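You operate a simulated robot arm through the tools that you are given. There is no shell and no other tool. Be economical: measure what you need, move in short steps, check, and stop when the job is done.

You run a simulated two-armed robot. Do the job below in one go: nothing can be reset, and whatever is moved stays where it is left.

Task
Fetch the white jug with a blue cap and set it on the second shelf from the bottom of the bench rack. Set down upright: white jug with a blue cap.
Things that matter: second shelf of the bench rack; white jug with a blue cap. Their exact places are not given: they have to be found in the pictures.

The check looks at the end state, three seconds after you hand in, the way a careful person would. Anything else that was tipped, shoved, dropped, spilled or broken makes it a failure. A push-on lid holds only when it is set on centred and level and pressed home; a screw cap is set on level and turned clockwise until tight.

Robot
Two 7-joint arms with two-finger parallel grippers on one trunk, on a base that drives. Base frame: it is fixed to the floor where the robot stands at the start and does not move with it; the origin is under the middle of the robot, x ahead of it, y to its left, z up. Units: mm, degrees, N and s.
The left shoulder is at the start at [70, 163, 1120], the right one opposite. With the tool pointing down near the work surface each hand reaches from about 400 to 880 mm from the robot's upright axis, wherever it stands, measured 20 degrees to its own side. Places, roughly: second shelf of the bench rack [800, 1600, 500]. Payload 3.43 kg a hand.
The tool frame of a hand sits at the grasp point between the pads (the TCP): z along the fingers, y along the line on which they close. The tips reach 34 mm beyond it. Largest opening 128 mm; finger width 24, thickness 12; the body of the gripper, 48 by 130 mm, starts 96 mm behind the TCP.
Orientation is that of the tool frame in the base frame, as a unit quaternion [w, x, y, z]. With the fingers straight down and closing along the base's y, the tool's x points along the base's -x, its y along +y and its z along -z.

Tools
- The arms move only by the tool send_rows. It takes "left_deltas", "right_deltas" or both (then of equal length, played together; a hand with none holds still); each is a list of rows, each a list of 7 numbers: the shift along the tool's x, y, z in m, then the turn, a rotation vector about the tool's x, y, z in rad, then the closure, from 0 (fully open) to 1 (shut). In form: [[x, y, z, rx, ry, rz, gripper], ...]. A call has 1 to 20 rows; each row shifts and turns the commanded pose from where the row before left it, along the tool's axes as they then stand. A row lasts 0.2 s, in which the tool goes at most 50 mm and 8.6 degrees; a call with a longer step from one row to the next is refused whole, and so is a gripper value outside its range. Where a pose cannot be reached the arm comes as near as it can. A force on the tool above 40 N (or 10 N above the force at the start of the call, whichever is more), or a blocked arm, ends the call early, and 0.2 s more pass. Each finger travels about 153 mm/s and halts on what it meets, pressing with about 32 N; the grip force reading is that of the motor and also rises with nothing between the fingers. The clock runs only during rows and for 0.2 s after the last one: add rows that do not move to give the fingers time. It gives the time, the measured TCP pose, the force on the tool (base axes), the opening and the grip force at its end, in the units of the frame above (readings bear some noise), with the torque about the TCP (base axes, N m) and any sound that the robot's microphone picked up, and new pictures: "pictures" is both (left out), scene, wrist or none (wrist: the cameras of the hands that moved).
- Cameras (640 x 400 px; columns grow to the right, rows downward): "scene" is now at [135.1, -15.2, 1342.8]; the picture's right is [-0.18, -0.98, 0.00], its down [-0.62, 0.11, -0.78] and it looks along [0.76, -0.14, -0.63] (base axes); focal length 290 px, centre (320, 200). "left" rides on the left gripper at [76, 11, -160] in its tool frame; the picture's right is [-0.15, 0.99, 0.00], its down [-0.88, -0.13, -0.46] and it looks along [-0.45, -0.07, 0.89] (tool axes); focal length 234 px, centre (320, 200). "right" rides on the right gripper at [76, -11, -160] in its tool frame; the picture's right is [0.15, 0.99, 0.00], its down [-0.88, 0.13, -0.46] and it looks along [-0.45, 0.07, 0.89] (tool axes); focal length 234 px, centre (320, 200).
- lift_body(by): slides the trunk up (or, below 0, down) by that many mm; the arms and the scene camera ride with it, the base frame stays. It gives what a move gives, with no picture.
- roll_base(legs): drives the robot by 1 to 6 legs, each [ahead, left, turn to the left] in mm, mm and degrees, along the robot's own axes; the way and the turn of a leg run together, so that a leg with both is an arc; at most 1500 mm and 180 degrees a leg. The arms and the cameras ride along, it lands a little off, and it stops where it bumps. It gives what a move gives, and a new picture of the scene camera.
- aim_head(pan, tilt): turns the head with the scene camera to pan (to the left, within 86 degrees either way) and tilt (down, from -29 to 69), counted from straight ahead of the robot. It gives what a move gives, and a new picture of the scene camera.
- point_at(camera, pixels): for up to 12 pixels [column, row] of the newest picture of that camera ("zoom" is the newest enlarged one), the place [x, y, z] in the base frame of the surface seen there, good to about 2 mm. It takes no simulated time.
- inspect(camera, box): a new picture of the part [left, top, right, bottom] of that camera's present view, enlarged. It takes no simulated time.
- sign_off(): hands the job in; it is judged then, once.

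Go step by step. Measure first, check grasps and placings, and put right what went wrong. The budget is 80 turns and 260 pictures, counting those below and the enlarged ones. Unless the task says otherwise, let go and move clear before handing in, and close with one line.

The tools are called after "Call:" as a command line: name --argument value ..., lists and objects as JSON in quotes. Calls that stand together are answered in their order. send_rows: Moves the arms, as the interface text tells. Its arguments: {"type":"object","properties":{"left_deltas":{"type":"array","items":{"type":"array","items":{"type":"number"}}},"right_deltas":{"type":"array","items":{"type":"array","items":{"type":"number"}}},"pictures":{"type":"string","enum":["both","scene","wrist","none"]}},"required":[]} The other tools are called the same way: lift_body (by) slides the trunk up or down; roll_base (legs) drives the base; aim_head (pan, tilt) turns the head that bears the scene camera; point_at (camera, pixels) gives the place of the surface under pixels of a picture; inspect (camera, box) takes an enlarged picture of a part of a camera's view; sign_off () hands the job in.

At the start:

```text
t: 0.0
left_eef_pos: [513.9, 87.8, 1061.4]
left_ee_rot: [0.001, 0.0, 1.0, 0.0]
left_contact_force: [-0.4, 0.3, 0.2]
left_torque: [-0.01, 0.03, 0.0]
left_grip_width: 127.9
left_gripper_force: 0.1
right_eef_pos: [525.3, -356.6, 1083.7]
right_ee_rot: [0.0, 0.0, 1.0, 0.0]
right_contact_force: [0.1, 0.6, -0.2]
right_torque: [0.0, 0.01, -0.03]
right_grip_width: 128.0
right_gripper_force: 0.0
trunk travel left (down, up): [-600.0, 340.0]
robot x, y, heading: [-1.5, -4.5, -0.3]
head pan, tilt: [-10.3, 39.0]
```

scene: 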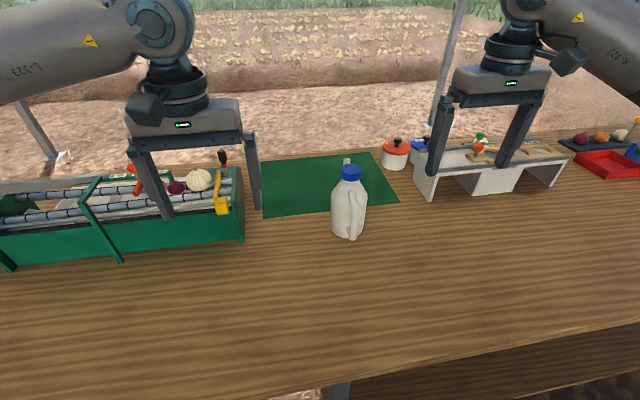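
right: 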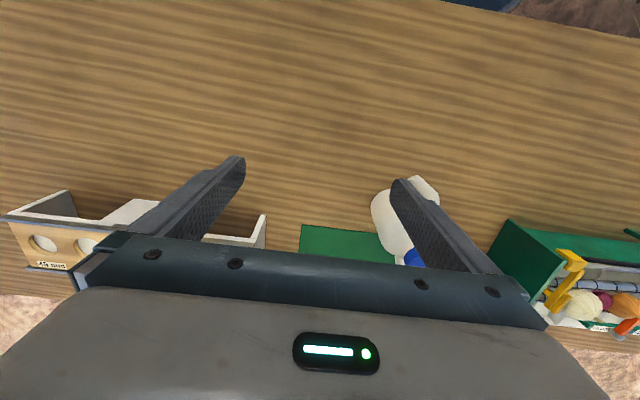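
left: 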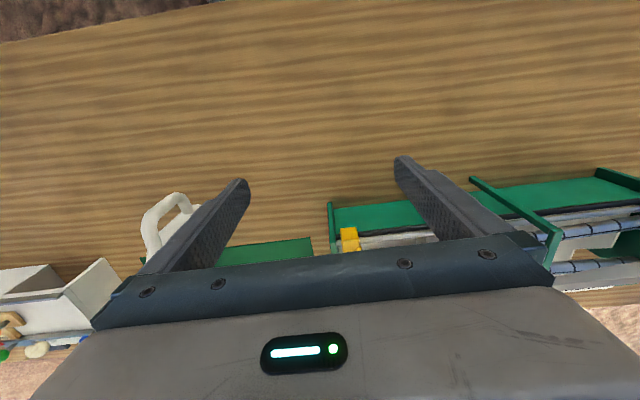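

The jug stands near scene pixel (348,205). I'll measure it and zoom in.

Call:
inspect --camera "scene" --box '[270, 130, 430, 250]'

Call:
point_at --camera "scene" --pixels '[[350, 168], [350, 178], [340, 205], [355, 205], [347, 233], [333, 230], [360, 232], [365, 205], [260, 215], [397, 203]]'

Call:
aim_head --pan 65 --tilt 25

```text
3.33 times, centred on (350, 190) of scene
```

zoom: 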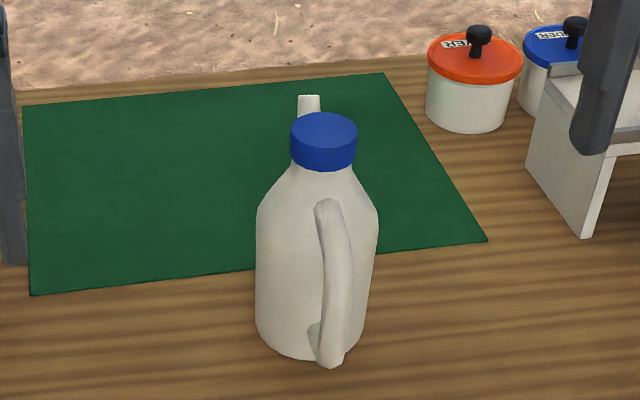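

```text
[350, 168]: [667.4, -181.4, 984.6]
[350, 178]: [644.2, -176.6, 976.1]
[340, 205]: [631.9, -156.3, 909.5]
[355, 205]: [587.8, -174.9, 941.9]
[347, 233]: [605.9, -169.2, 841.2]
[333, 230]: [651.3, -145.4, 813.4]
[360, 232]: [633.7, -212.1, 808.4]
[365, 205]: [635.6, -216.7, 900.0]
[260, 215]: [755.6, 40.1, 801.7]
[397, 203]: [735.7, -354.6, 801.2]
```

```text
t: 1.5
left_eef_pos: [513.1, 88.9, 1063.1]
left_ee_rot: [0.0, 0.0, 1.0, 0.0]
left_contact_force: [0.5, -1.6, 0.2]
left_torque: [-0.01, -0.01, 0.0]
left_grip_width: 128.2
left_gripper_force: 0.0
right_eef_pos: [525.4, -356.4, 1083.0]
right_ee_rot: [0.0, 0.0, 1.0, 0.0]
right_contact_force: [0.2, -0.1, -0.2]
right_torque: [0.0, -0.01, -0.02]
right_grip_width: 127.8
right_gripper_force: 0.1
trunk travel left (down, up): [-600.0, 340.0]
robot x, y, heading: [-0.9, 0.8, 0.1]
head pan, tilt: [65.0, 25.0]
```

scene: 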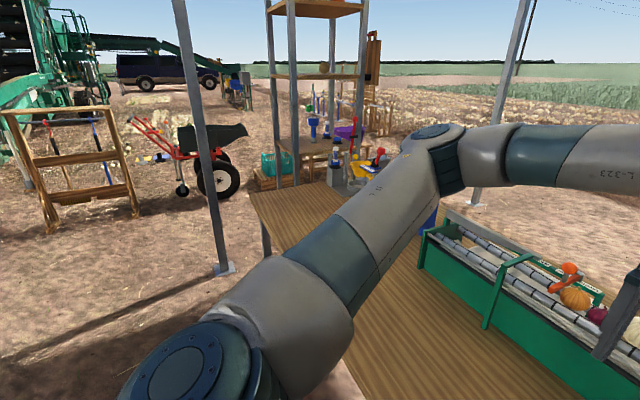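

The rack is seen at about (315,90), partly behind the left arm. I'll zoom in and measure it.

Call:
inspect --camera "scene" --box '[220, 0, 420, 210]'

Call:
point_at --camera "scene" --pixels '[[272, 78], [315, 78], [355, 78], [315, 5], [285, 148], [320, 145], [275, 185], [293, 100], [340, 150], [253, 193], [360, 100]]'

```text
1.90 times, centred on (320, 105) of scene
```

zoom: 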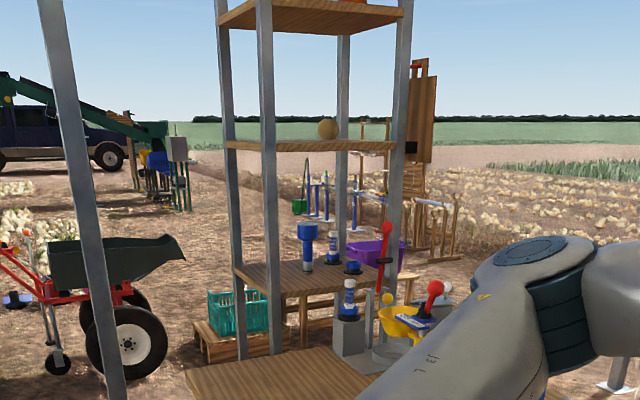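

```text
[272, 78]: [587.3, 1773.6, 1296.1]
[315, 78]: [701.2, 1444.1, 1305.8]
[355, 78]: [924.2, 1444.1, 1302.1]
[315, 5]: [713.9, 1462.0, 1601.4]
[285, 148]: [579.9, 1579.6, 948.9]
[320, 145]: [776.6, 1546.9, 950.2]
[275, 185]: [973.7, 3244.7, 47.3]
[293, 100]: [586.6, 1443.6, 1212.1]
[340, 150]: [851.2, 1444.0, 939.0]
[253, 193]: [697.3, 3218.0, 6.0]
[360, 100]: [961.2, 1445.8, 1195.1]
```

The rack shelves seen so far lie at z about 950, 1305 and 1600, with more below behind the arm. I'll get the bench's far end and whatever lies near the rack.

Call:
point_at --camera "zoom" --pixels '[[192, 372], [335, 352], [215, 392], [240, 265], [275, 340], [345, 340], [235, 355], [250, 340], [110, 395], [75, 240], [395, 200], [222, 120]]'

Call:
point_at --camera "scene" --pixels '[[222, 268], [265, 240], [300, 235], [320, 375], [340, 370], [45, 230], [135, 215], [225, 180], [300, 215], [262, 255]]'

Call:
aim_head --pan 80 --tilt 45

```text
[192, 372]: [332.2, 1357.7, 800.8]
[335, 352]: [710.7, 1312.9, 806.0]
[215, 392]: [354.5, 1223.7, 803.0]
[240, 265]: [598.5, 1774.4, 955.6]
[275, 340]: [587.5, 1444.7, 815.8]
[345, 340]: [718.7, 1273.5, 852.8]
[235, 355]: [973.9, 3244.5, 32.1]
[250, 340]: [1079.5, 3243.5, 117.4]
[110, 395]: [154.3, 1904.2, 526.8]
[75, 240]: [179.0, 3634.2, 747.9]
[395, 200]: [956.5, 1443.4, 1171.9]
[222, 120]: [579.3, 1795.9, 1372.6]
```

```text
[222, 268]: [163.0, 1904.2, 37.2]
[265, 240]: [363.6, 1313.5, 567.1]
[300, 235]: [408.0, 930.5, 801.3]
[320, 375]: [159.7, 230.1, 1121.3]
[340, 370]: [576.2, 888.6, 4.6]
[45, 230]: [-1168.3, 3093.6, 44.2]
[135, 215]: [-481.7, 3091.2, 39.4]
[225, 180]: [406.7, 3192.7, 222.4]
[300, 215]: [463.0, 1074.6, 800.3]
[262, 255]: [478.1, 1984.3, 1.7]
```

```text
t: 2.3
left_eef_pos: [514.0, 88.5, 1062.1]
left_ee_rot: [0.0, 0.0, 1.0, 0.0]
left_contact_force: [0.2, -0.2, -1.1]
left_torque: [-0.03, -0.04, 0.04]
left_grip_width: 128.0
left_gripper_force: 0.1
right_eef_pos: [525.5, -356.0, 1083.4]
right_ee_rot: [0.0, 0.0, 1.0, 0.0]
right_contact_force: [-0.6, -1.0, 0.1]
right_torque: [0.03, 0.0, 0.01]
right_grip_width: 128.1
right_gripper_force: 0.0
trunk travel left (down, up): [-600.0, 340.0]
robot x, y, heading: [1.1, 1.3, -0.3]
head pan, tilt: [80.0, 45.0]
```

scene: 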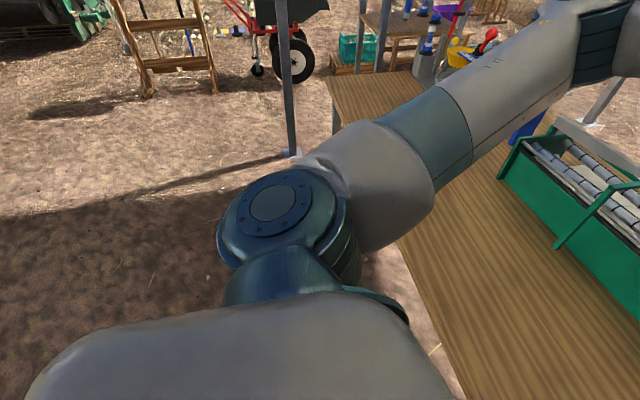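

The bench ends at y of about 1357 and the rack spans x 580–1000, y 1440–1780. A pole at (155,1904) means the left arm suits the rack side, so I'll shift the robot right to put the left arm in front of the jug.

Call:
roll_base --legs '[[0, -320, 0]]'

Call:
aim_head --pan 12 --tilt 40

```text
t: 4.4
left_eef_pos: [513.5, -228.5, 1062.2]
left_ee_rot: [0.0, -0.002, 1.0, 0.0]
left_contact_force: [-1.1, 0.0, -0.5]
left_torque: [-0.01, -0.01, -0.01]
left_grip_width: 127.9
left_gripper_force: 0.1
right_eef_pos: [525.2, -672.5, 1083.8]
right_ee_rot: [0.0, -0.002, 1.0, 0.0]
right_contact_force: [0.3, 0.8, 0.1]
right_torque: [0.01, 0.02, -0.01]
right_grip_width: 128.1
right_gripper_force: 0.1
trunk travel left (down, up): [-600.0, 340.0]
robot x, y, heading: [0.7, -320.2, 0.2]
head pan, tilt: [80.0, 45.0]
```

scene: 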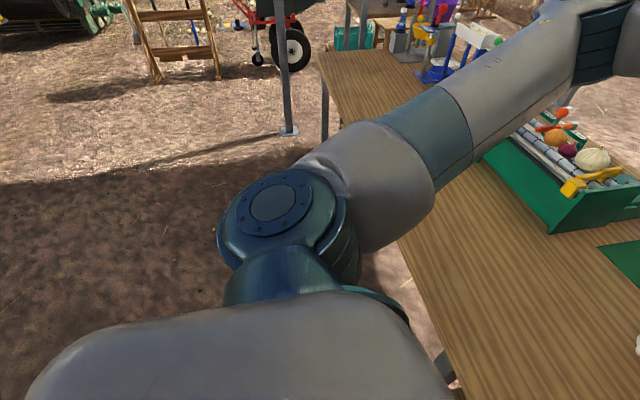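

```text
t: 5.8
left_eef_pos: [514.4, -228.7, 1062.9]
left_ee_rot: [0.0, -0.002, 1.0, 0.001]
left_contact_force: [-1.0, 0.4, 0.1]
left_torque: [0.04, -0.01, -0.03]
left_grip_width: 128.0
left_gripper_force: 0.0
right_eef_pos: [525.8, -673.0, 1083.8]
right_ee_rot: [0.0, -0.001, 1.0, -0.001]
right_contact_force: [-1.3, 0.2, -0.1]
right_torque: [0.01, 0.0, 0.0]
right_grip_width: 127.8
right_gripper_force: 0.0
trunk travel left (down, up): [-600.0, 340.0]
robot x, y, heading: [-0.5, -319.8, -0.1]
head pan, tilt: [12.0, 40.0]
```

scene: 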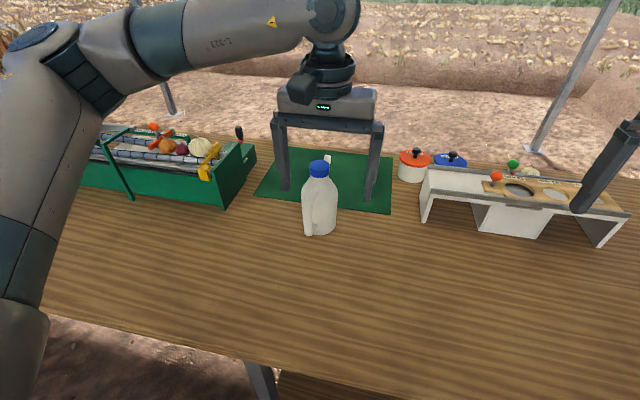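

The jug is now at (319,200). Zooming in to measure its body and handle.

Call:
inspect --camera "scene" --box '[270, 145, 370, 245]'

Call:
point_at --camera "scene" --pixels '[[304, 205], [320, 205], [334, 205], [309, 210], [309, 230], [320, 233], [308, 193], [326, 158], [319, 163], [312, 190], [334, 190]]'

```text
4.00 times, centred on (320, 195) of scene
```

zoom: 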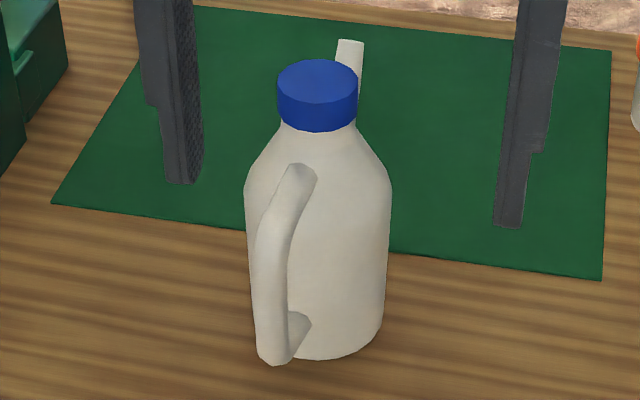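

```text
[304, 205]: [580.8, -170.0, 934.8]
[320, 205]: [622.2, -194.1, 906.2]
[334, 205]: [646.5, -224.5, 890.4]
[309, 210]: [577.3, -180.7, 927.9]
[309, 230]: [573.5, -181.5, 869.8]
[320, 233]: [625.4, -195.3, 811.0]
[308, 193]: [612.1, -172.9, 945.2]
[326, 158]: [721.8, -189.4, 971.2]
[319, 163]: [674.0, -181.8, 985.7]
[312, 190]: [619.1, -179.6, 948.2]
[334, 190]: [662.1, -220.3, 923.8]
```

Jug: centre about (663,-183), radius about 42, handle out to x of about 571, cap top 985. I'll turn the left hand to 20° below horizontal, above and behind the jug.

Call:
send_rows --left_deltas '[[-0.023, 0.023, -0.024, 0, 0, 0, 0], [-0.023, 0.023, -0.024, 0, 0, 0, 0], [0, 0, 0, 0, -0.13575, 0, 0], [0, 0, 0, 0, -0.13575, 0, 0], [0, 0, 0, 0, -0.13575, 0, 0], [0, 0, 0, 0, -0.13575, 0, 0], [0, 0, 0, 0, -0.13575, 0, 0], [0, 0, 0, 0, -0.13575, 0, 0], [0, 0, 0, 0, -0.13575, 0, 0], [0, 0, 0, 0, -0.13575, 0, 0], [0, 0, 0, 0, -0.13575, 0, 0], [0, 0, 0, 0, 0, 0, 0]]' --pictures "both"

```text
t: 8.4
left_eef_pos: [573.8, -188.1, 1114.7]
left_ee_rot: [0.574, -0.001, 0.819, 0.0]
left_contact_force: [0.3, -0.7, 0.1]
left_torque: [0.03, 0.01, -0.01]
left_grip_width: 127.8
left_gripper_force: 0.1
left hand out of reach, approached as far as the arm can: row 11
right_eef_pos: [525.9, -674.0, 1083.6]
right_ee_rot: [0.0, -0.001, 1.0, 0.0]
right_contact_force: [-0.7, -0.5, 0.0]
right_torque: [-0.01, -0.05, -0.03]
right_grip_width: 127.9
right_gripper_force: 0.0
trunk travel left (down, up): [-600.0, 340.0]
robot x, y, heading: [-2.9, -321.8, -0.0]
head pan, tilt: [12.0, 40.0]
```

scene: 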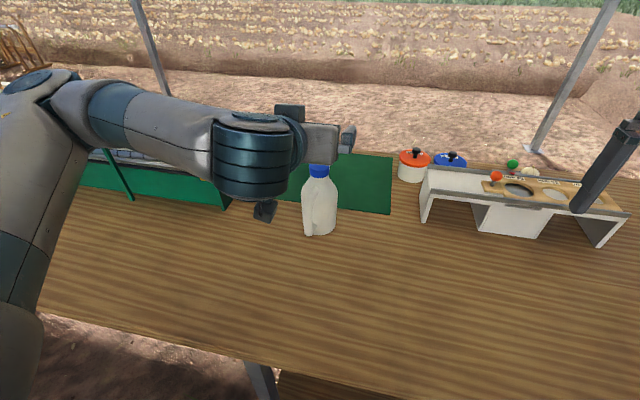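
left: 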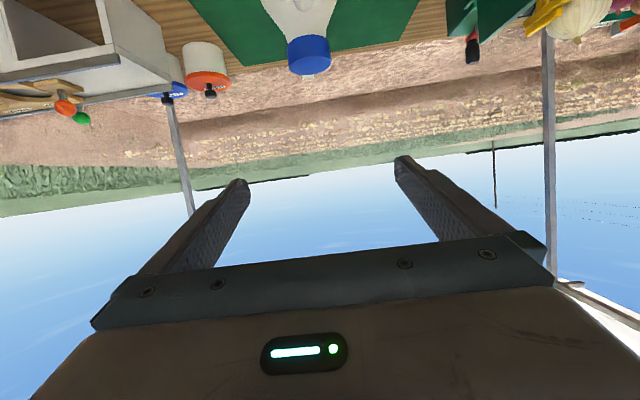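

The hand holds 20° below horizontal; the cap is at (308,55) in the left view. I'll check the cap position and move to above the straddling spot.

Call:
point_at --camera "left" --pixels '[[289, 55], [308, 55], [329, 55], [308, 36], [308, 73], [265, 8], [337, 8]]'

Call:
send_rows --left_deltas '[[0.0214, 0.0015, 0.0241, 0, 0, 0, 0], [0.0214, 0.0015, 0.0241, 0, 0, 0, 0], [0.0214, 0.002, 0.0241, 0, 0, 0, 0], [0, 0, 0, 0, 0, 0, 0]]'

```text
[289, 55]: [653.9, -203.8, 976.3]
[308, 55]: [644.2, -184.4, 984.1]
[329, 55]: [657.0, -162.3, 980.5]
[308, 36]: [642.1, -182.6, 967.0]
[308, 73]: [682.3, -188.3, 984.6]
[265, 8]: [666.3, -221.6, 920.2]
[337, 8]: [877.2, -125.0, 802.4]
```

```text
t: 9.4
left_eef_pos: [621.5, -184.0, 1028.9]
left_ee_rot: [0.574, -0.001, 0.819, 0.001]
left_contact_force: [-0.1, -0.8, 0.0]
left_torque: [-0.01, -0.01, 0.0]
left_grip_width: 128.0
left_gripper_force: 0.1
right_eef_pos: [525.9, -673.8, 1084.2]
right_ee_rot: [0.0, -0.001, 1.0, 0.001]
right_contact_force: [0.9, 0.1, -0.2]
right_torque: [0.01, -0.02, 0.02]
right_grip_width: 127.9
right_gripper_force: 0.0
trunk travel left (down, up): [-600.0, 340.0]
robot x, y, heading: [0.2, -318.8, 0.4]
head pan, tilt: [12.0, 40.0]
```

scene: 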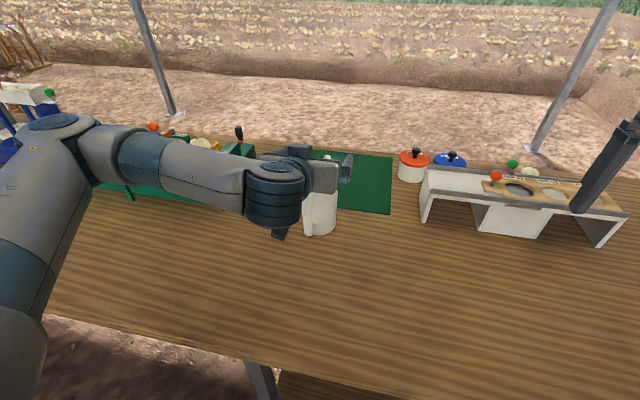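
left: 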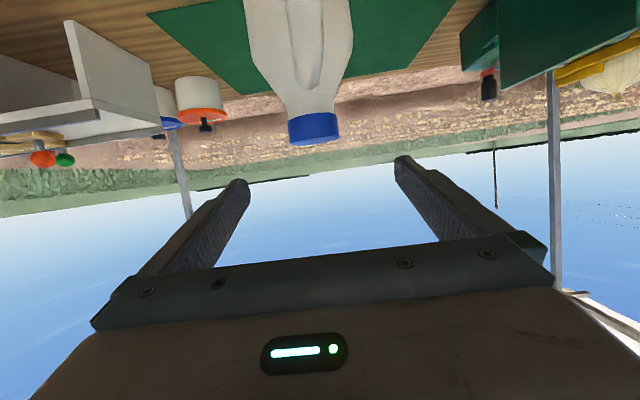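

The cap centre is about (663,-184), in line with the hand at y=-184. Lowering straight down so the fingers straddle the body.

Call:
send_rows --left_deltas '[[0.0308, 0, 0.0112, 0, 0, 0, 0], [0.0308, 0, 0.0112, 0, 0, 0, 0], [0.0308, 0, 0.0112, 0, 0, 0, 0], [0.0308, 0, 0.0112, 0, 0, 0, 0], [0, 0, 0, 0, 0, 0, 0]]'

```text
t: 10.6
left_eef_pos: [619.4, -198.1, 908.4]
left_ee_rot: [0.572, -0.004, 0.82, 0.006]
left_contact_force: [-0.6, 0.3, 0.2]
left_torque: [0.0, -0.02, 0.02]
left_grip_width: 127.9
left_gripper_force: 0.0
left hand out of reach, approached as far as the arm can: row 4
right_eef_pos: [524.4, -674.4, 1083.3]
right_ee_rot: [0.002, -0.001, 1.0, 0.001]
right_contact_force: [0.1, -0.3, 0.5]
right_torque: [0.04, -0.04, -0.01]
right_grip_width: 128.1
right_gripper_force: 0.0
trunk travel left (down, up): [-600.0, 340.0]
robot x, y, heading: [-3.7, -318.9, 0.1]
head pan, tilt: [12.0, 40.0]
```

scene: 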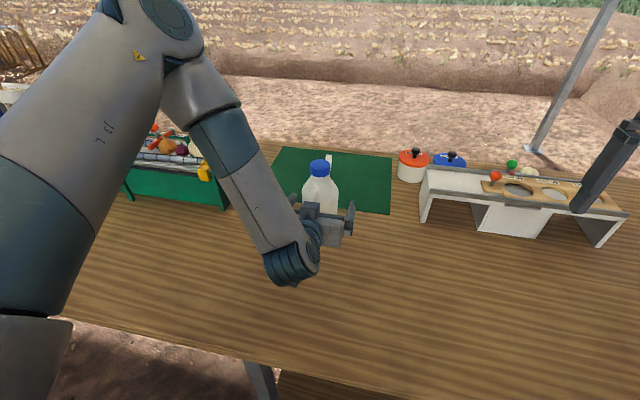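
left: 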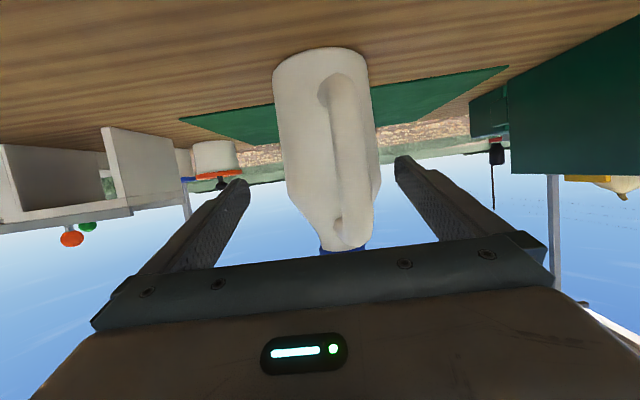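

The arm hit its limit: it is too folded and drifted to y=-198. I'll raise the hand again and back the base up for more reach.

Call:
send_rows --left_deltas '[[-0.0308, 0, -0.0112, 0, 0, 0, 0], [-0.0308, 0, -0.0112, 0, 0, 0, 0], [-0.0308, 0, -0.0112, 0, 0, 0, 0], [-0.0308, 0, -0.0112, 0, 0, 0, 0], [0, 0, 0, 0, 0, 0, 0]]' --pictures "scene"

Call:
roll_base --legs '[[-170, 0, 0]]'

```text
t: 11.8
left_eef_pos: [618.4, -196.2, 1038.8]
left_ee_rot: [0.574, 0.0, 0.819, 0.0]
left_contact_force: [0.0, 1.0, -1.2]
left_torque: [-0.03, -0.05, -0.01]
left_grip_width: 127.9
left_gripper_force: 0.0
right_eef_pos: [526.0, -673.8, 1082.3]
right_ee_rot: [-0.001, -0.001, 1.0, 0.0]
right_contact_force: [0.3, 0.8, -0.1]
right_torque: [-0.01, 0.05, 0.0]
right_grip_width: 127.8
right_gripper_force: 0.0
trunk travel left (down, up): [-600.0, 340.0]
robot x, y, heading: [0.2, -317.0, 0.2]
head pan, tilt: [12.0, 40.0]
```

scene: 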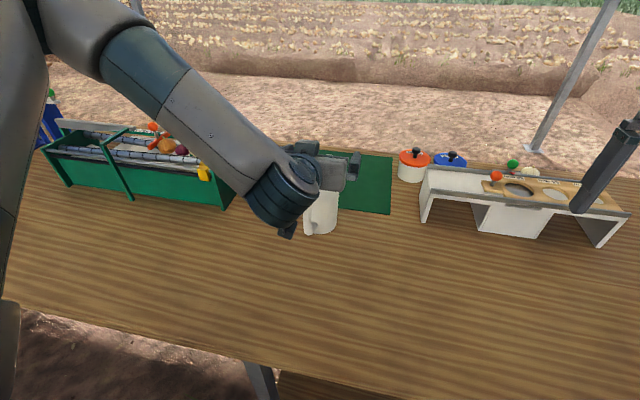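

```text
t: 13.3
left_eef_pos: [446.5, -199.2, 1038.4]
left_ee_rot: [0.574, 0.0, 0.819, 0.0]
left_contact_force: [0.6, 0.4, -0.7]
left_torque: [-0.02, 0.02, -0.03]
left_grip_width: 128.1
left_gripper_force: 0.1
right_eef_pos: [353.3, -676.2, 1082.6]
right_ee_rot: [0.0, 0.001, 1.0, 0.0]
right_contact_force: [-1.0, 0.8, 0.4]
right_torque: [0.03, -0.04, 0.0]
right_grip_width: 128.1
right_gripper_force: 0.0
trunk travel left (down, up): [-600.0, 340.0]
robot x, y, heading: [-170.5, -314.3, -0.1]
head pan, tilt: [12.0, 40.0]
```

scene: 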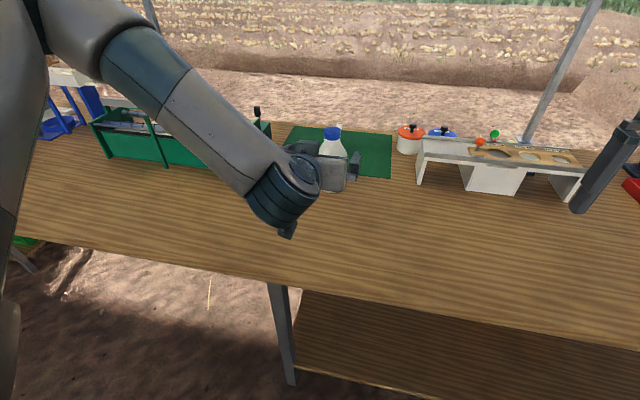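

The jug stands free at (333,155). Moving the hand forward over it at z of about 1035.

Call:
send_rows --left_deltas '[[-0.0139, 0.0037, 0.0408, 0, 0, 0, 0], [-0.0139, 0.0037, 0.0408, 0, 0, 0, 0], [-0.0139, 0.0037, 0.0408, 0, 0, 0, 0], [-0.0139, 0.0037, 0.0408, 0, 0, 0, 0], [0, 0, 0, 0, 0, 0, 0]]'

```text
t: 14.5
left_eef_pos: [619.5, -185.6, 1037.2]
left_ee_rot: [0.574, 0.001, 0.819, 0.0]
left_contact_force: [0.4, 0.1, 0.5]
left_torque: [0.04, 0.0, 0.03]
left_grip_width: 128.0
left_gripper_force: 0.0
right_eef_pos: [352.3, -675.1, 1083.6]
right_ee_rot: [0.0, 0.001, 1.0, 0.0]
right_contact_force: [0.3, 0.0, 0.6]
right_torque: [0.03, -0.03, 0.03]
right_grip_width: 128.0
right_gripper_force: 0.0
trunk travel left (down, up): [-600.0, 340.0]
robot x, y, heading: [-169.4, -322.2, -0.1]
head pan, tilt: [12.0, 40.0]
```

scene: 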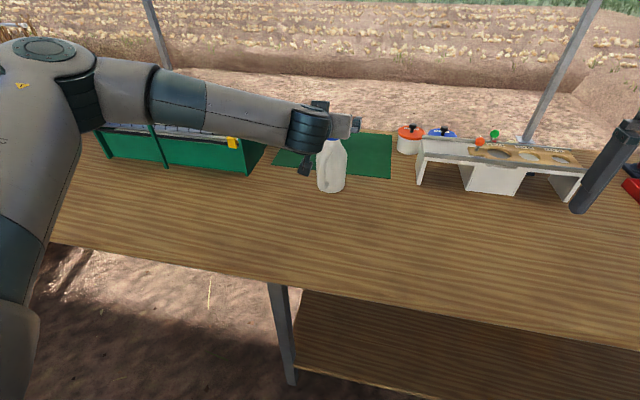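
left: 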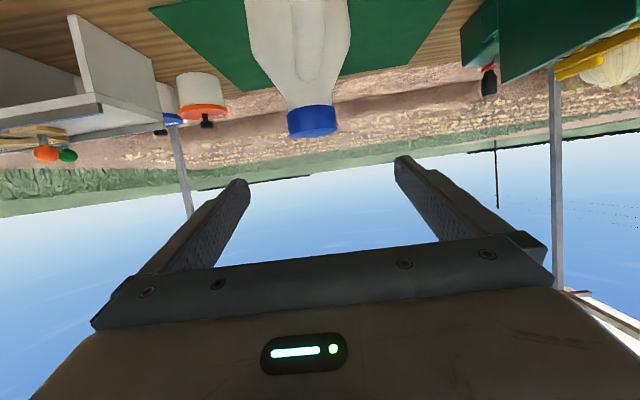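

Centred at y=-185.6 and better extended. Now lowering 139 mm to z=898.

Call:
send_rows --left_deltas '[[0.0327, 0.0005, 0.0119, 0, 0, 0, 0], [0.0327, 0.0005, 0.0119, 0, 0, 0, 0], [0.0327, 0, 0.0119, 0, 0, 0, 0], [0.0327, 0, 0.0119, 0, 0, 0, 0], [0, 0, 0, 0, 0, 0, 0]]'

```text
t: 15.7
left_eef_pos: [617.7, -184.5, 921.6]
left_ee_rot: [0.571, -0.002, 0.821, 0.003]
left_contact_force: [-0.1, -0.2, -0.5]
left_torque: [0.01, -0.02, 0.01]
left_grip_width: 128.1
left_gripper_force: 0.0
left hand out of reach, approached as far as the arm can: row 4
right_eef_pos: [353.4, -676.4, 1083.6]
right_ee_rot: [-0.001, 0.001, 1.0, 0.001]
right_contact_force: [0.1, 0.5, 0.3]
right_torque: [0.06, -0.03, -0.03]
right_grip_width: 127.9
right_gripper_force: 0.0
trunk travel left (down, up): [-600.0, 340.0]
robot x, y, heading: [-173.1, -314.4, -0.1]
head pan, tilt: [12.0, 40.0]
```

scene: 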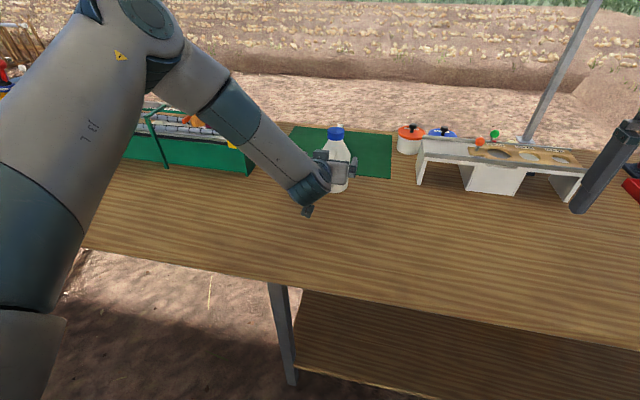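
left: 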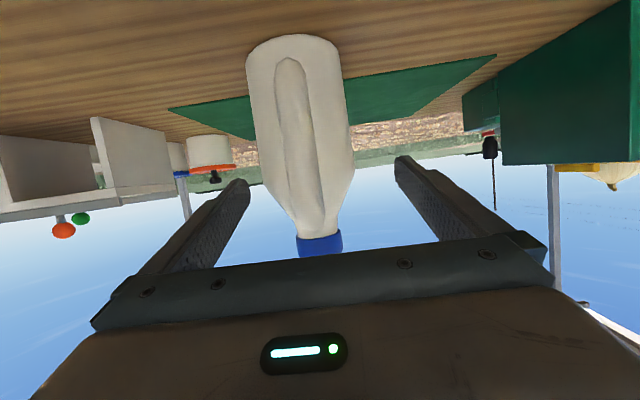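

The wrist runs out of bend because the shoulder is too high. I'll raise the hand, and the right hand too for clearance, then lower the trunk so it does the descent.

Call:
send_rows --left_deltas '[[-0.0352, 0, -0.0128, 0, 0, 0, 0], [-0.0352, 0, -0.0128, 0, 0, 0, 0], [-0.0352, 0, -0.0128, 0, 0, 0, 0], [-0.0352, 0, -0.0128, 0, 0, 0, 0], [-0.0352, 0, -0.0128, 0, 0, 0, 0], [0, 0, 0, 0, 0, 0, 0]]' --right_deltas '[[0, 0, -0.048, 0, 0, 0, 0], [0, 0, -0.048, 0, 0, 0, 0], [0, 0, -0.048, 0, 0, 0, 0], [0, 0, -0.048, 0, 0, 0, 0], [0, 0, -0.048, 0, 0, 0, 0], [0, 0, 0, 0, 0, 0, 0]]'

```text
t: 17.1
left_eef_pos: [619.3, -185.0, 1108.4]
left_ee_rot: [0.574, 0.0, 0.819, 0.0]
left_contact_force: [-0.8, -0.7, 0.9]
left_torque: [-0.02, 0.03, 0.01]
left_grip_width: 127.9
left_gripper_force: 0.1
right_eef_pos: [353.5, -677.5, 1319.7]
right_ee_rot: [-0.001, 0.002, 1.0, 0.0]
right_contact_force: [-0.6, -0.3, -0.4]
right_torque: [0.02, 0.04, 0.0]
right_grip_width: 128.0
right_gripper_force: 0.0
trunk travel left (down, up): [-600.0, 340.0]
robot x, y, heading: [-165.5, -319.2, -0.1]
head pan, tilt: [12.0, 40.0]
```

scene: 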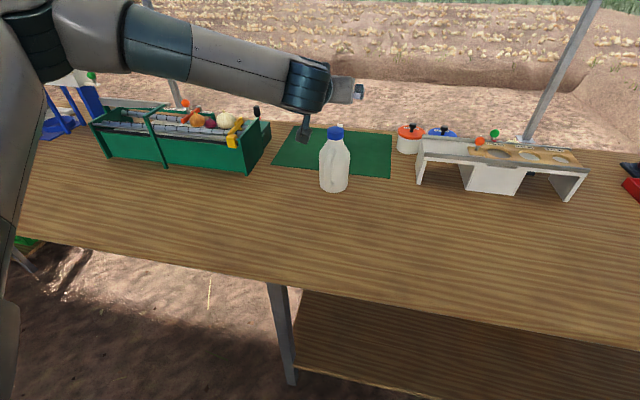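
right: 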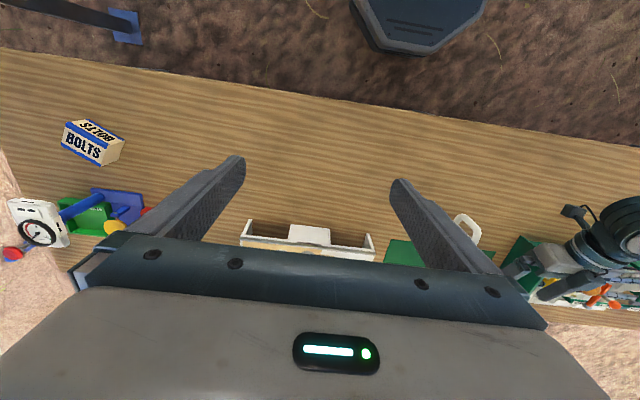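
left: 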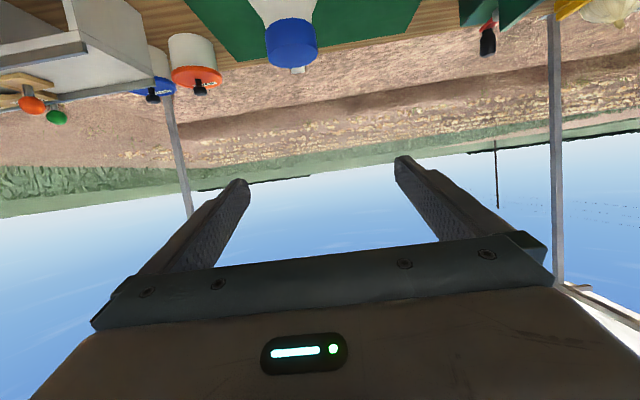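

The hand is over the jug at (619,-185,1108). Lowering the trunk 210 mm to straddle the jug.

Call:
lift_body --by -210

Call:
send_rows --left_deltas '[[0, 0, 0, 0, 0, 0, 0]]'

```text
t: 19.4
left_eef_pos: [619.0, -184.6, 899.1]
left_ee_rot: [0.574, 0.0, 0.819, 0.0]
left_contact_force: [-0.7, 0.0, -0.2]
left_torque: [-0.03, 0.03, 0.01]
left_grip_width: 128.0
left_gripper_force: 0.1
right_eef_pos: [351.8, -675.8, 1110.8]
right_ee_rot: [-0.001, 0.001, 1.0, 0.0]
right_contact_force: [0.3, 0.5, 0.4]
right_torque: [0.01, 0.0, -0.01]
right_grip_width: 128.0
right_gripper_force: 0.0
trunk travel left (down, up): [-390.0, 550.0]
robot x, y, heading: [-169.4, -316.2, -0.1]
head pan, tilt: [12.0, 40.0]
```

```text
t: 19.8
left_eef_pos: [618.5, -184.9, 898.3]
left_ee_rot: [0.573, 0.0, 0.819, -0.001]
left_contact_force: [0.9, 0.1, 0.9]
left_torque: [-0.01, 0.0, -0.01]
left_grip_width: 128.1
left_gripper_force: 0.0
right_eef_pos: [352.9, -676.4, 1110.0]
right_ee_rot: [-0.001, 0.001, 1.0, 0.0]
right_contact_force: [0.2, -1.1, 0.8]
right_torque: [-0.01, 0.01, 0.05]
right_grip_width: 127.9
right_gripper_force: 0.1
trunk travel left (down, up): [-390.0, 550.0]
robot x, y, heading: [-172.4, -317.0, -0.2]
head pan, tilt: [12.0, 40.0]
```

scene: 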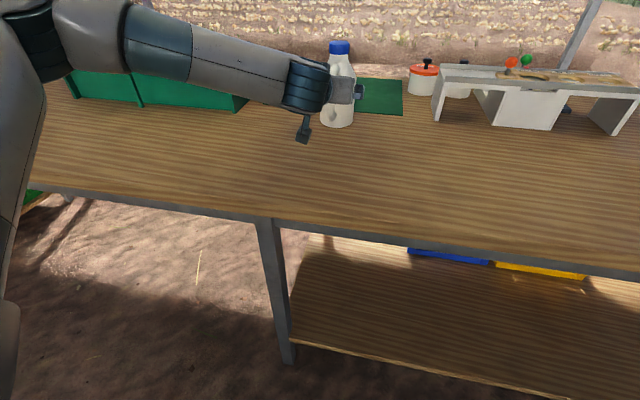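
left: 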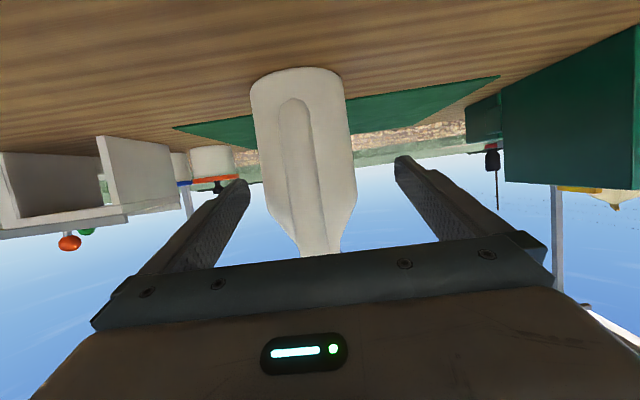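

The hand is at z=898, straddling the jug. I'll measure the handle's outermost point and the body edges from the wrist view before moving forward.

Call:
point_at --camera "left" --pixels '[[295, 120], [300, 150], [305, 190], [312, 225], [258, 150], [268, 195], [346, 150], [350, 195], [330, 150]]'

```text
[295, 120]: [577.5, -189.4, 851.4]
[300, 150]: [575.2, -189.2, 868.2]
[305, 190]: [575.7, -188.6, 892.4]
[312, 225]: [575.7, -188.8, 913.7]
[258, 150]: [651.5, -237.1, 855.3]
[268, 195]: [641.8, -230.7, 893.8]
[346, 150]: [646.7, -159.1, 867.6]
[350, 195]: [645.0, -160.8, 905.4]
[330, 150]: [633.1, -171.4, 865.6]
```

The wrist view suggests the jug's centre is at y of about -195 rather than -184. I'll cross-check with the scene camera.

Call:
inspect --camera "scene" --box '[280, 30, 400, 150]'

Call:
point_at --camera "scene" --pixels '[[331, 47], [340, 47], [349, 47], [340, 42], [322, 118], [352, 118], [338, 122], [361, 92], [334, 90]]'

```text
3.33 times, centred on (340, 90) of scene
```

zoom: 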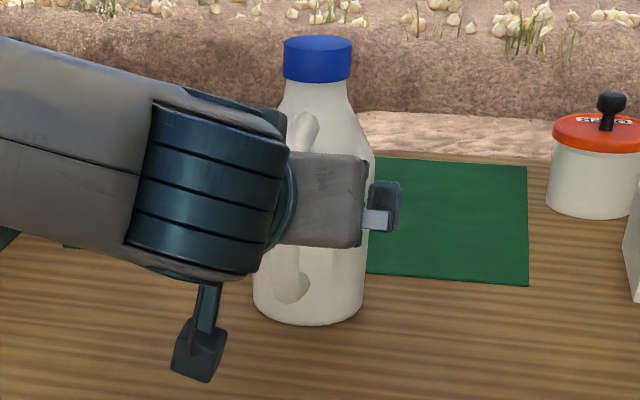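

```text
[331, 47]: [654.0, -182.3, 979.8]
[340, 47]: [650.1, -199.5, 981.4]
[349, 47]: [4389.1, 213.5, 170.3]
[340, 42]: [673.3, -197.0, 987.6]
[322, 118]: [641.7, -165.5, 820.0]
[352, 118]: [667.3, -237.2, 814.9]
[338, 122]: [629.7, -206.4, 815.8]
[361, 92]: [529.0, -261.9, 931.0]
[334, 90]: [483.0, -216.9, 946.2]
```

Both cameras place the jug's centre at about (668,-197) and the handle's outer face at x of about 575. I'll shift the hand 12 mm to -y, then 26 mm forward.

Call:
send_rows --left_deltas '[[0, -0.012, 0, 0, 0, 0, 0], [0, 0, 0, 0, 0, 0, 0], [-0.003, 0, 0.0082, 0, 0, 0, 0], [-0.003, 0, 0.0082, 0, 0, 0, 0], [-0.003, 0, 0.0082, 0, 0, 0, 0], [0, 0, 0, 0, 0, 0, 0]]'

```text
t: 21.1
left_eef_pos: [644.1, -196.5, 898.6]
left_ee_rot: [0.573, 0.001, 0.82, 0.0]
left_contact_force: [0.2, 0.4, 0.8]
left_torque: [0.01, 0.0, 0.02]
left_grip_width: 128.0
left_gripper_force: 0.2
right_eef_pos: [352.2, -675.7, 1109.8]
right_ee_rot: [0.0, 0.001, 1.0, -0.001]
right_contact_force: [-0.2, 0.2, -0.6]
right_torque: [0.0, -0.01, -0.01]
right_grip_width: 127.9
right_gripper_force: 0.0
trunk travel left (down, up): [-390.0, 550.0]
robot x, y, heading: [-171.0, -317.3, -0.2]
head pan, tilt: [12.0, 40.0]
```

scene: 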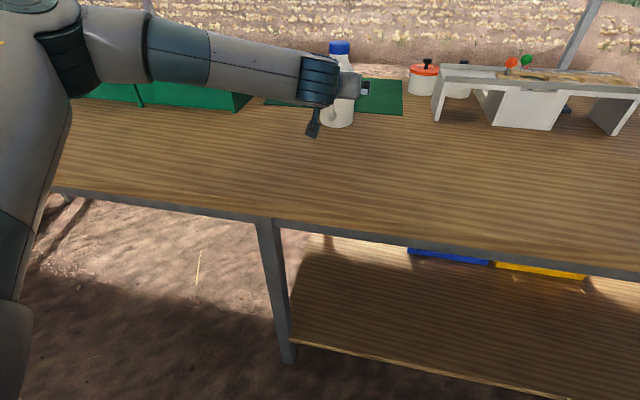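
left: 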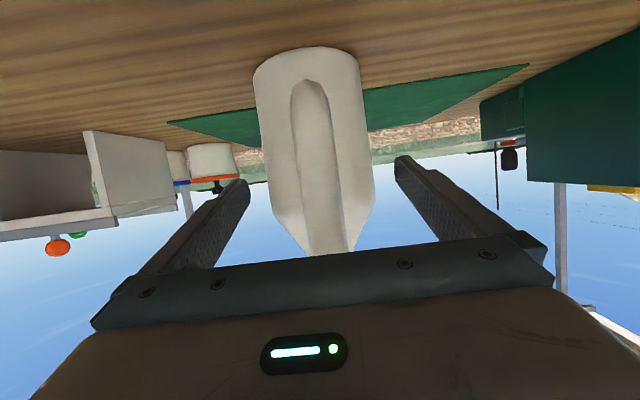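

The jug sits evenly between the fingers. Closing in steps.

Call:
send_rows --left_deltas '[[0, 0, 0, 0, 0, 0, 0.15], [0, 0, 0, 0, 0, 0, 0.25], [0, 0, 0, 0, 0, 0, 0.3], [0, 0, 0, 0, 0, 0, 0.35], [0, 0, 0, 0, 0, 0, 0.4], [0, 0, 0, 0, 0, 0, 0.5], [0, 0, 0, 0, 0, 0, 0.7], [0, 0, 0, 0, 0, 0, 1.0], [0, 0, 0, 0, 0, 0, 1.0], [0, 0, 0, 0, 0, 0, 1.0]]'

```text
t: 23.4
left_eef_pos: [645.3, -195.3, 898.5]
left_ee_rot: [0.573, -0.001, 0.819, 0.0]
left_contact_force: [0.6, 2.0, 0.7]
left_torque: [0.27, 0.03, -0.08]
left_grip_width: 84.2
left_gripper_force: 32.1
right_eef_pos: [353.2, -676.7, 1110.2]
right_ee_rot: [0.001, 0.002, 1.0, -0.001]
right_contact_force: [-0.5, 0.6, -0.5]
right_torque: [-0.02, -0.01, 0.0]
right_grip_width: 128.1
right_gripper_force: 0.1
trunk travel left (down, up): [-390.0, 550.0]
robot x, y, heading: [-171.8, -319.0, -0.1]
head pan, tilt: [12.0, 40.0]
```

scene: 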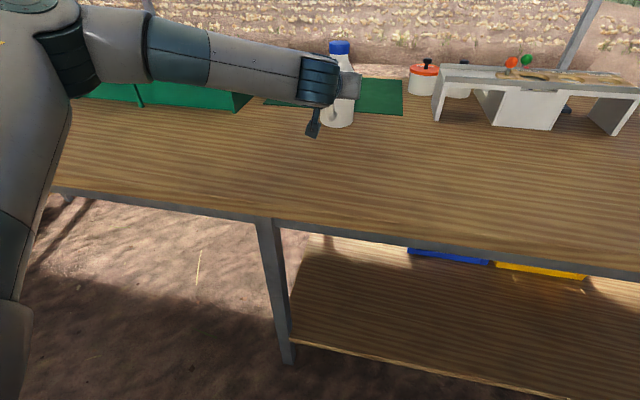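
left: 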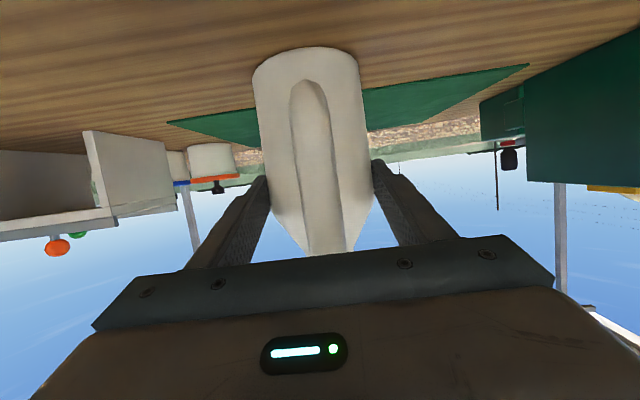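

The grip is firm at 84.2 mm. Lifting with the trunk by 60 mm first to check that the jug hangs level.

Call:
lift_body --by 60

Call:
send_rows --left_deltas '[[0, 0, 0, 0, 0, 0, 1.0]]'

```text
t: 24.4
left_eef_pos: [646.4, -195.6, 956.1]
left_ee_rot: [0.573, 0.0, 0.82, 0.0]
left_contact_force: [0.2, 0.8, -6.1]
left_torque: [0.01, 0.15, 0.05]
left_grip_width: 83.8
left_gripper_force: 32.2
right_eef_pos: [352.5, -676.1, 1170.2]
right_ee_rot: [-0.001, 0.001, 1.0, 0.0]
right_contact_force: [0.7, -0.7, -0.3]
right_torque: [-0.01, 0.01, 0.0]
right_grip_width: 128.2
right_gripper_force: 0.1
trunk travel left (down, up): [-450.0, 490.0]
robot x, y, heading: [-172.0, -315.8, -0.1]
head pan, tilt: [12.0, 40.0]
```

```text
t: 24.8
left_eef_pos: [644.9, -195.8, 957.2]
left_ee_rot: [0.573, 0.0, 0.819, 0.0]
left_contact_force: [-0.2, 0.3, -7.1]
left_torque: [0.02, 0.13, 0.0]
left_grip_width: 84.0
left_gripper_force: 32.0
right_eef_pos: [354.2, -675.2, 1169.7]
right_ee_rot: [-0.001, 0.001, 1.0, 0.0]
right_contact_force: [0.7, -0.1, -0.4]
right_torque: [0.0, -0.01, -0.03]
right_grip_width: 127.9
right_gripper_force: 0.0
trunk travel left (down, up): [-450.0, 490.0]
robot x, y, heading: [-171.6, -319.1, -0.2]
head pan, tilt: [12.0, 40.0]
```

scene: 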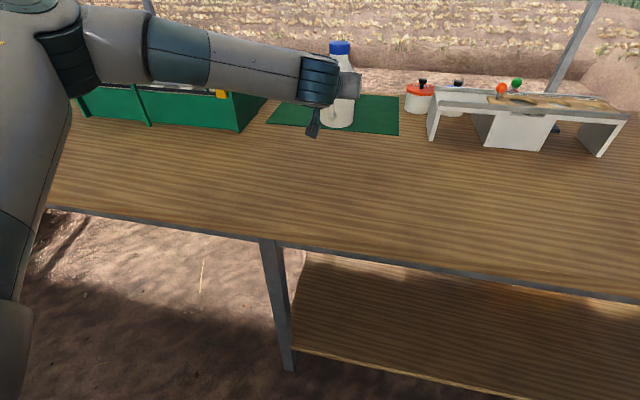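
left: 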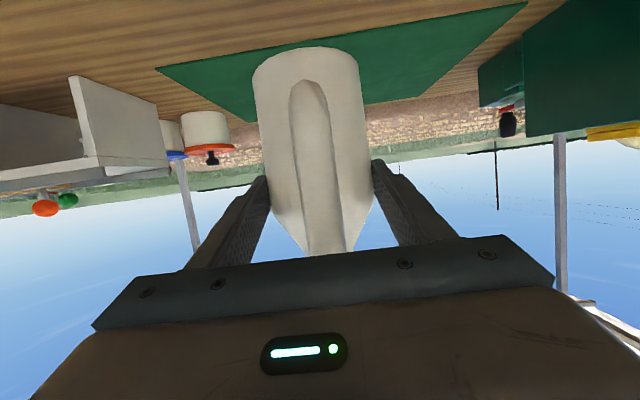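

The jug hangs level, weighing about 0.65 kg. I'll raise it further, back off from the bench and drive left toward the rack.

Call:
lift_body --by 120

Call:
roll_base --legs '[[-560, 0, 0], [0, 900, 0], [0, 750, 0]]'

Call:
aim_head --pan 8 --tilt 25

```text
t: 26.2
left_eef_pos: [645.8, -195.1, 1077.1]
left_ee_rot: [0.573, 0.0, 0.82, 0.0]
left_contact_force: [-0.6, 0.1, -7.3]
left_torque: [0.01, 0.17, -0.02]
left_grip_width: 84.1
left_gripper_force: 31.8
right_eef_pos: [353.9, -676.6, 1290.4]
right_ee_rot: [-0.001, 0.0, 1.0, 0.0]
right_contact_force: [0.0, -0.5, 0.3]
right_torque: [-0.02, 0.0, -0.02]
right_grip_width: 127.9
right_gripper_force: 0.1
trunk travel left (down, up): [-570.0, 370.0]
robot x, y, heading: [-172.5, -315.8, -0.3]
head pan, tilt: [12.0, 40.0]
```

```text
t: 37.4
left_eef_pos: [42.6, 1470.9, 1076.0]
left_ee_rot: [0.573, -0.014, 0.82, 0.01]
left_contact_force: [-0.4, -1.2, -6.8]
left_torque: [-0.05, 0.14, -0.02]
left_grip_width: 83.8
left_gripper_force: 31.9
right_eef_pos: [-230.6, 979.7, 1288.9]
right_ee_rot: [-0.001, -0.016, 1.0, 0.0]
right_contact_force: [-0.9, 0.6, 0.8]
right_torque: [0.01, -0.02, -0.01]
right_grip_width: 127.9
right_gripper_force: 0.1
trunk travel left (down, up): [-570.0, 370.0]
robot x, y, heading: [-767.4, 1319.5, 2.0]
head pan, tilt: [12.0, 40.0]
```

scene: 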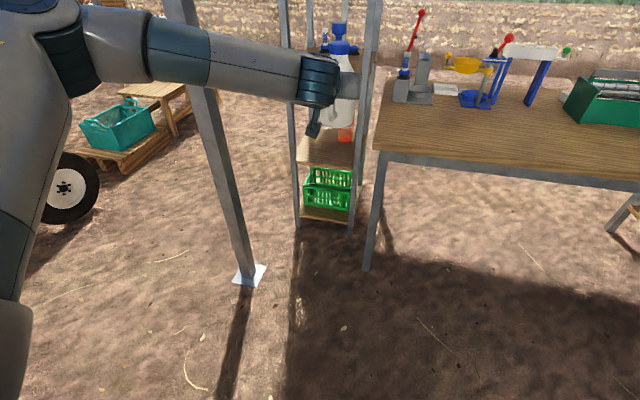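

```text
t: 38.1
left_eef_pos: [43.8, 1470.4, 1076.7]
left_ee_rot: [0.572, -0.015, 0.82, 0.011]
left_contact_force: [-1.0, -1.5, -7.2]
left_torque: [0.03, 0.14, 0.04]
left_grip_width: 83.9
left_gripper_force: 32.1
right_eef_pos: [-231.3, 979.4, 1288.6]
right_ee_rot: [0.0, -0.016, 1.0, 0.0]
right_contact_force: [-0.2, -0.1, -0.7]
right_torque: [0.02, -0.01, 0.01]
right_grip_width: 128.0
right_gripper_force: 0.0
trunk travel left (down, up): [-570.0, 370.0]
robot x, y, heading: [-766.7, 1320.8, 1.9]
head pan, tilt: [8.0, 25.0]
```

scene: 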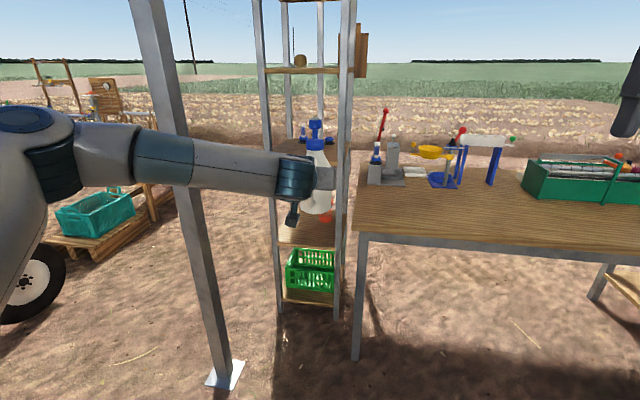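

The rack's near end shows a crate on the bottom shelf (310,270), the second shelf near (310,235), and something orange on it at (335,218). Zooming in.

Call:
inspect --camera "scene" --box '[240, 120, 380, 320]'

Call:
point_at --camera "scene" --pixels '[[285, 235], [310, 235], [335, 236], [310, 244], [333, 215], [310, 295], [310, 265], [271, 240], [345, 240], [228, 375], [280, 150], [315, 130]]'

```text
2.00 times, centred on (310, 220) of scene
```

zoom: 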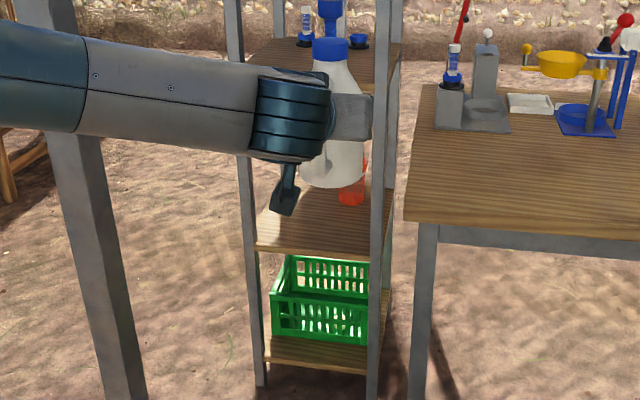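

```text
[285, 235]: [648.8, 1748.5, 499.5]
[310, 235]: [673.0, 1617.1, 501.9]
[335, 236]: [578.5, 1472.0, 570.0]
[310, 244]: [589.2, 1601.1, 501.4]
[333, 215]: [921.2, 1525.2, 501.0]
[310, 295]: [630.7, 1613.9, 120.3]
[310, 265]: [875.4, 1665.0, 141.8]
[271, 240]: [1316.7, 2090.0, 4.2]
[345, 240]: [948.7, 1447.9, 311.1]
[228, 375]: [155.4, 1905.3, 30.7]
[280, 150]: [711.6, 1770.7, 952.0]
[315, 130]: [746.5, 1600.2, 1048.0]
```

The second shelf is at z=501 with its front edge at x of about 578, between posts at y of about 1470 and 1760. I'll check how far the left arm's elbow sticks out relative to the pole.

Call:
point_at --camera "scene" --pixels '[[20, 110], [45, 110], [70, 130], [10, 200], [100, 130], [80, 180], [160, 150], [200, 145], [30, 250], [265, 160], [290, 225]]'

Call:
aim_head --pan 45 --tilt 25

```text
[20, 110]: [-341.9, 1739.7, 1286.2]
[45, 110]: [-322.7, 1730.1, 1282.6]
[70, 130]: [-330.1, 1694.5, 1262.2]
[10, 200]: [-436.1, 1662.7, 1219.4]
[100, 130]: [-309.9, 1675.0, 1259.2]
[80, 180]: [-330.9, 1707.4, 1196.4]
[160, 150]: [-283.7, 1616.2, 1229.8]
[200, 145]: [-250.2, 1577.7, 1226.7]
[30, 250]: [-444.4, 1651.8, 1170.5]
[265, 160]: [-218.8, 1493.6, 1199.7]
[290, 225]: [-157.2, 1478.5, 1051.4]
```

```text
t: 39.2
left_eef_pos: [43.1, 1471.8, 1076.2]
left_ee_rot: [0.572, -0.014, 0.82, 0.009]
left_contact_force: [-0.1, -0.4, -6.8]
left_torque: [-0.05, 0.16, 0.03]
left_grip_width: 83.8
left_gripper_force: 32.5
right_eef_pos: [-231.2, 980.6, 1289.7]
right_ee_rot: [-0.001, -0.016, 1.0, 0.0]
right_contact_force: [0.1, 0.0, -0.2]
right_torque: [0.02, 0.02, 0.04]
right_grip_width: 128.1
right_gripper_force: 0.1
trunk travel left (down, up): [-570.0, 370.0]
robot x, y, heading: [-769.4, 1319.4, 2.1]
head pan, tilt: [45.0, 25.0]
```

scene: 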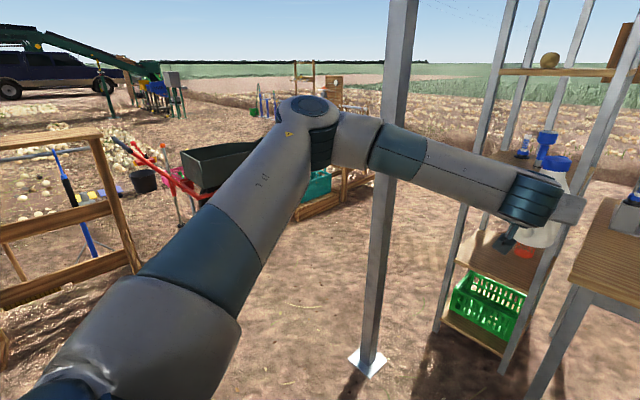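

At the planned end-on approach the elbow (about 440 mm left of the robot) would hit the pole at (155,1904). Coming at the rack's open long side from +y looks better, so I'll measure obstacles in that corridor.

Call:
point_at --camera "scene" --pixels '[[95, 145], [138, 268], [160, 165], [185, 215], [205, 195], [240, 160], [310, 215], [345, 200], [368, 185], [130, 150], [345, 150], [70, 180]]'

Call:
inspect --camera "scene" --box '[0, 80, 400, 330]'

```text
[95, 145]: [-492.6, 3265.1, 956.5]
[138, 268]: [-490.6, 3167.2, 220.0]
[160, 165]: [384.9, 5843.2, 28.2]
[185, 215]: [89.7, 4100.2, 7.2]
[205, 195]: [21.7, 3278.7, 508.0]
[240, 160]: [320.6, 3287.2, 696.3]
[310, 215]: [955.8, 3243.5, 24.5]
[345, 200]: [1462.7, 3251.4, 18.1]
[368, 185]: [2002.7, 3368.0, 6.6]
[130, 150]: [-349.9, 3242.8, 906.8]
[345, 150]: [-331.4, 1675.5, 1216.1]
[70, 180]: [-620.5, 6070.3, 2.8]
```

```text
1.60 times, centred on (200, 205) of scene
```

zoom: 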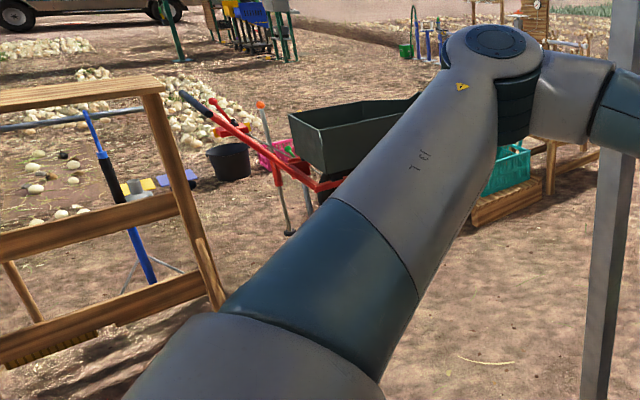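

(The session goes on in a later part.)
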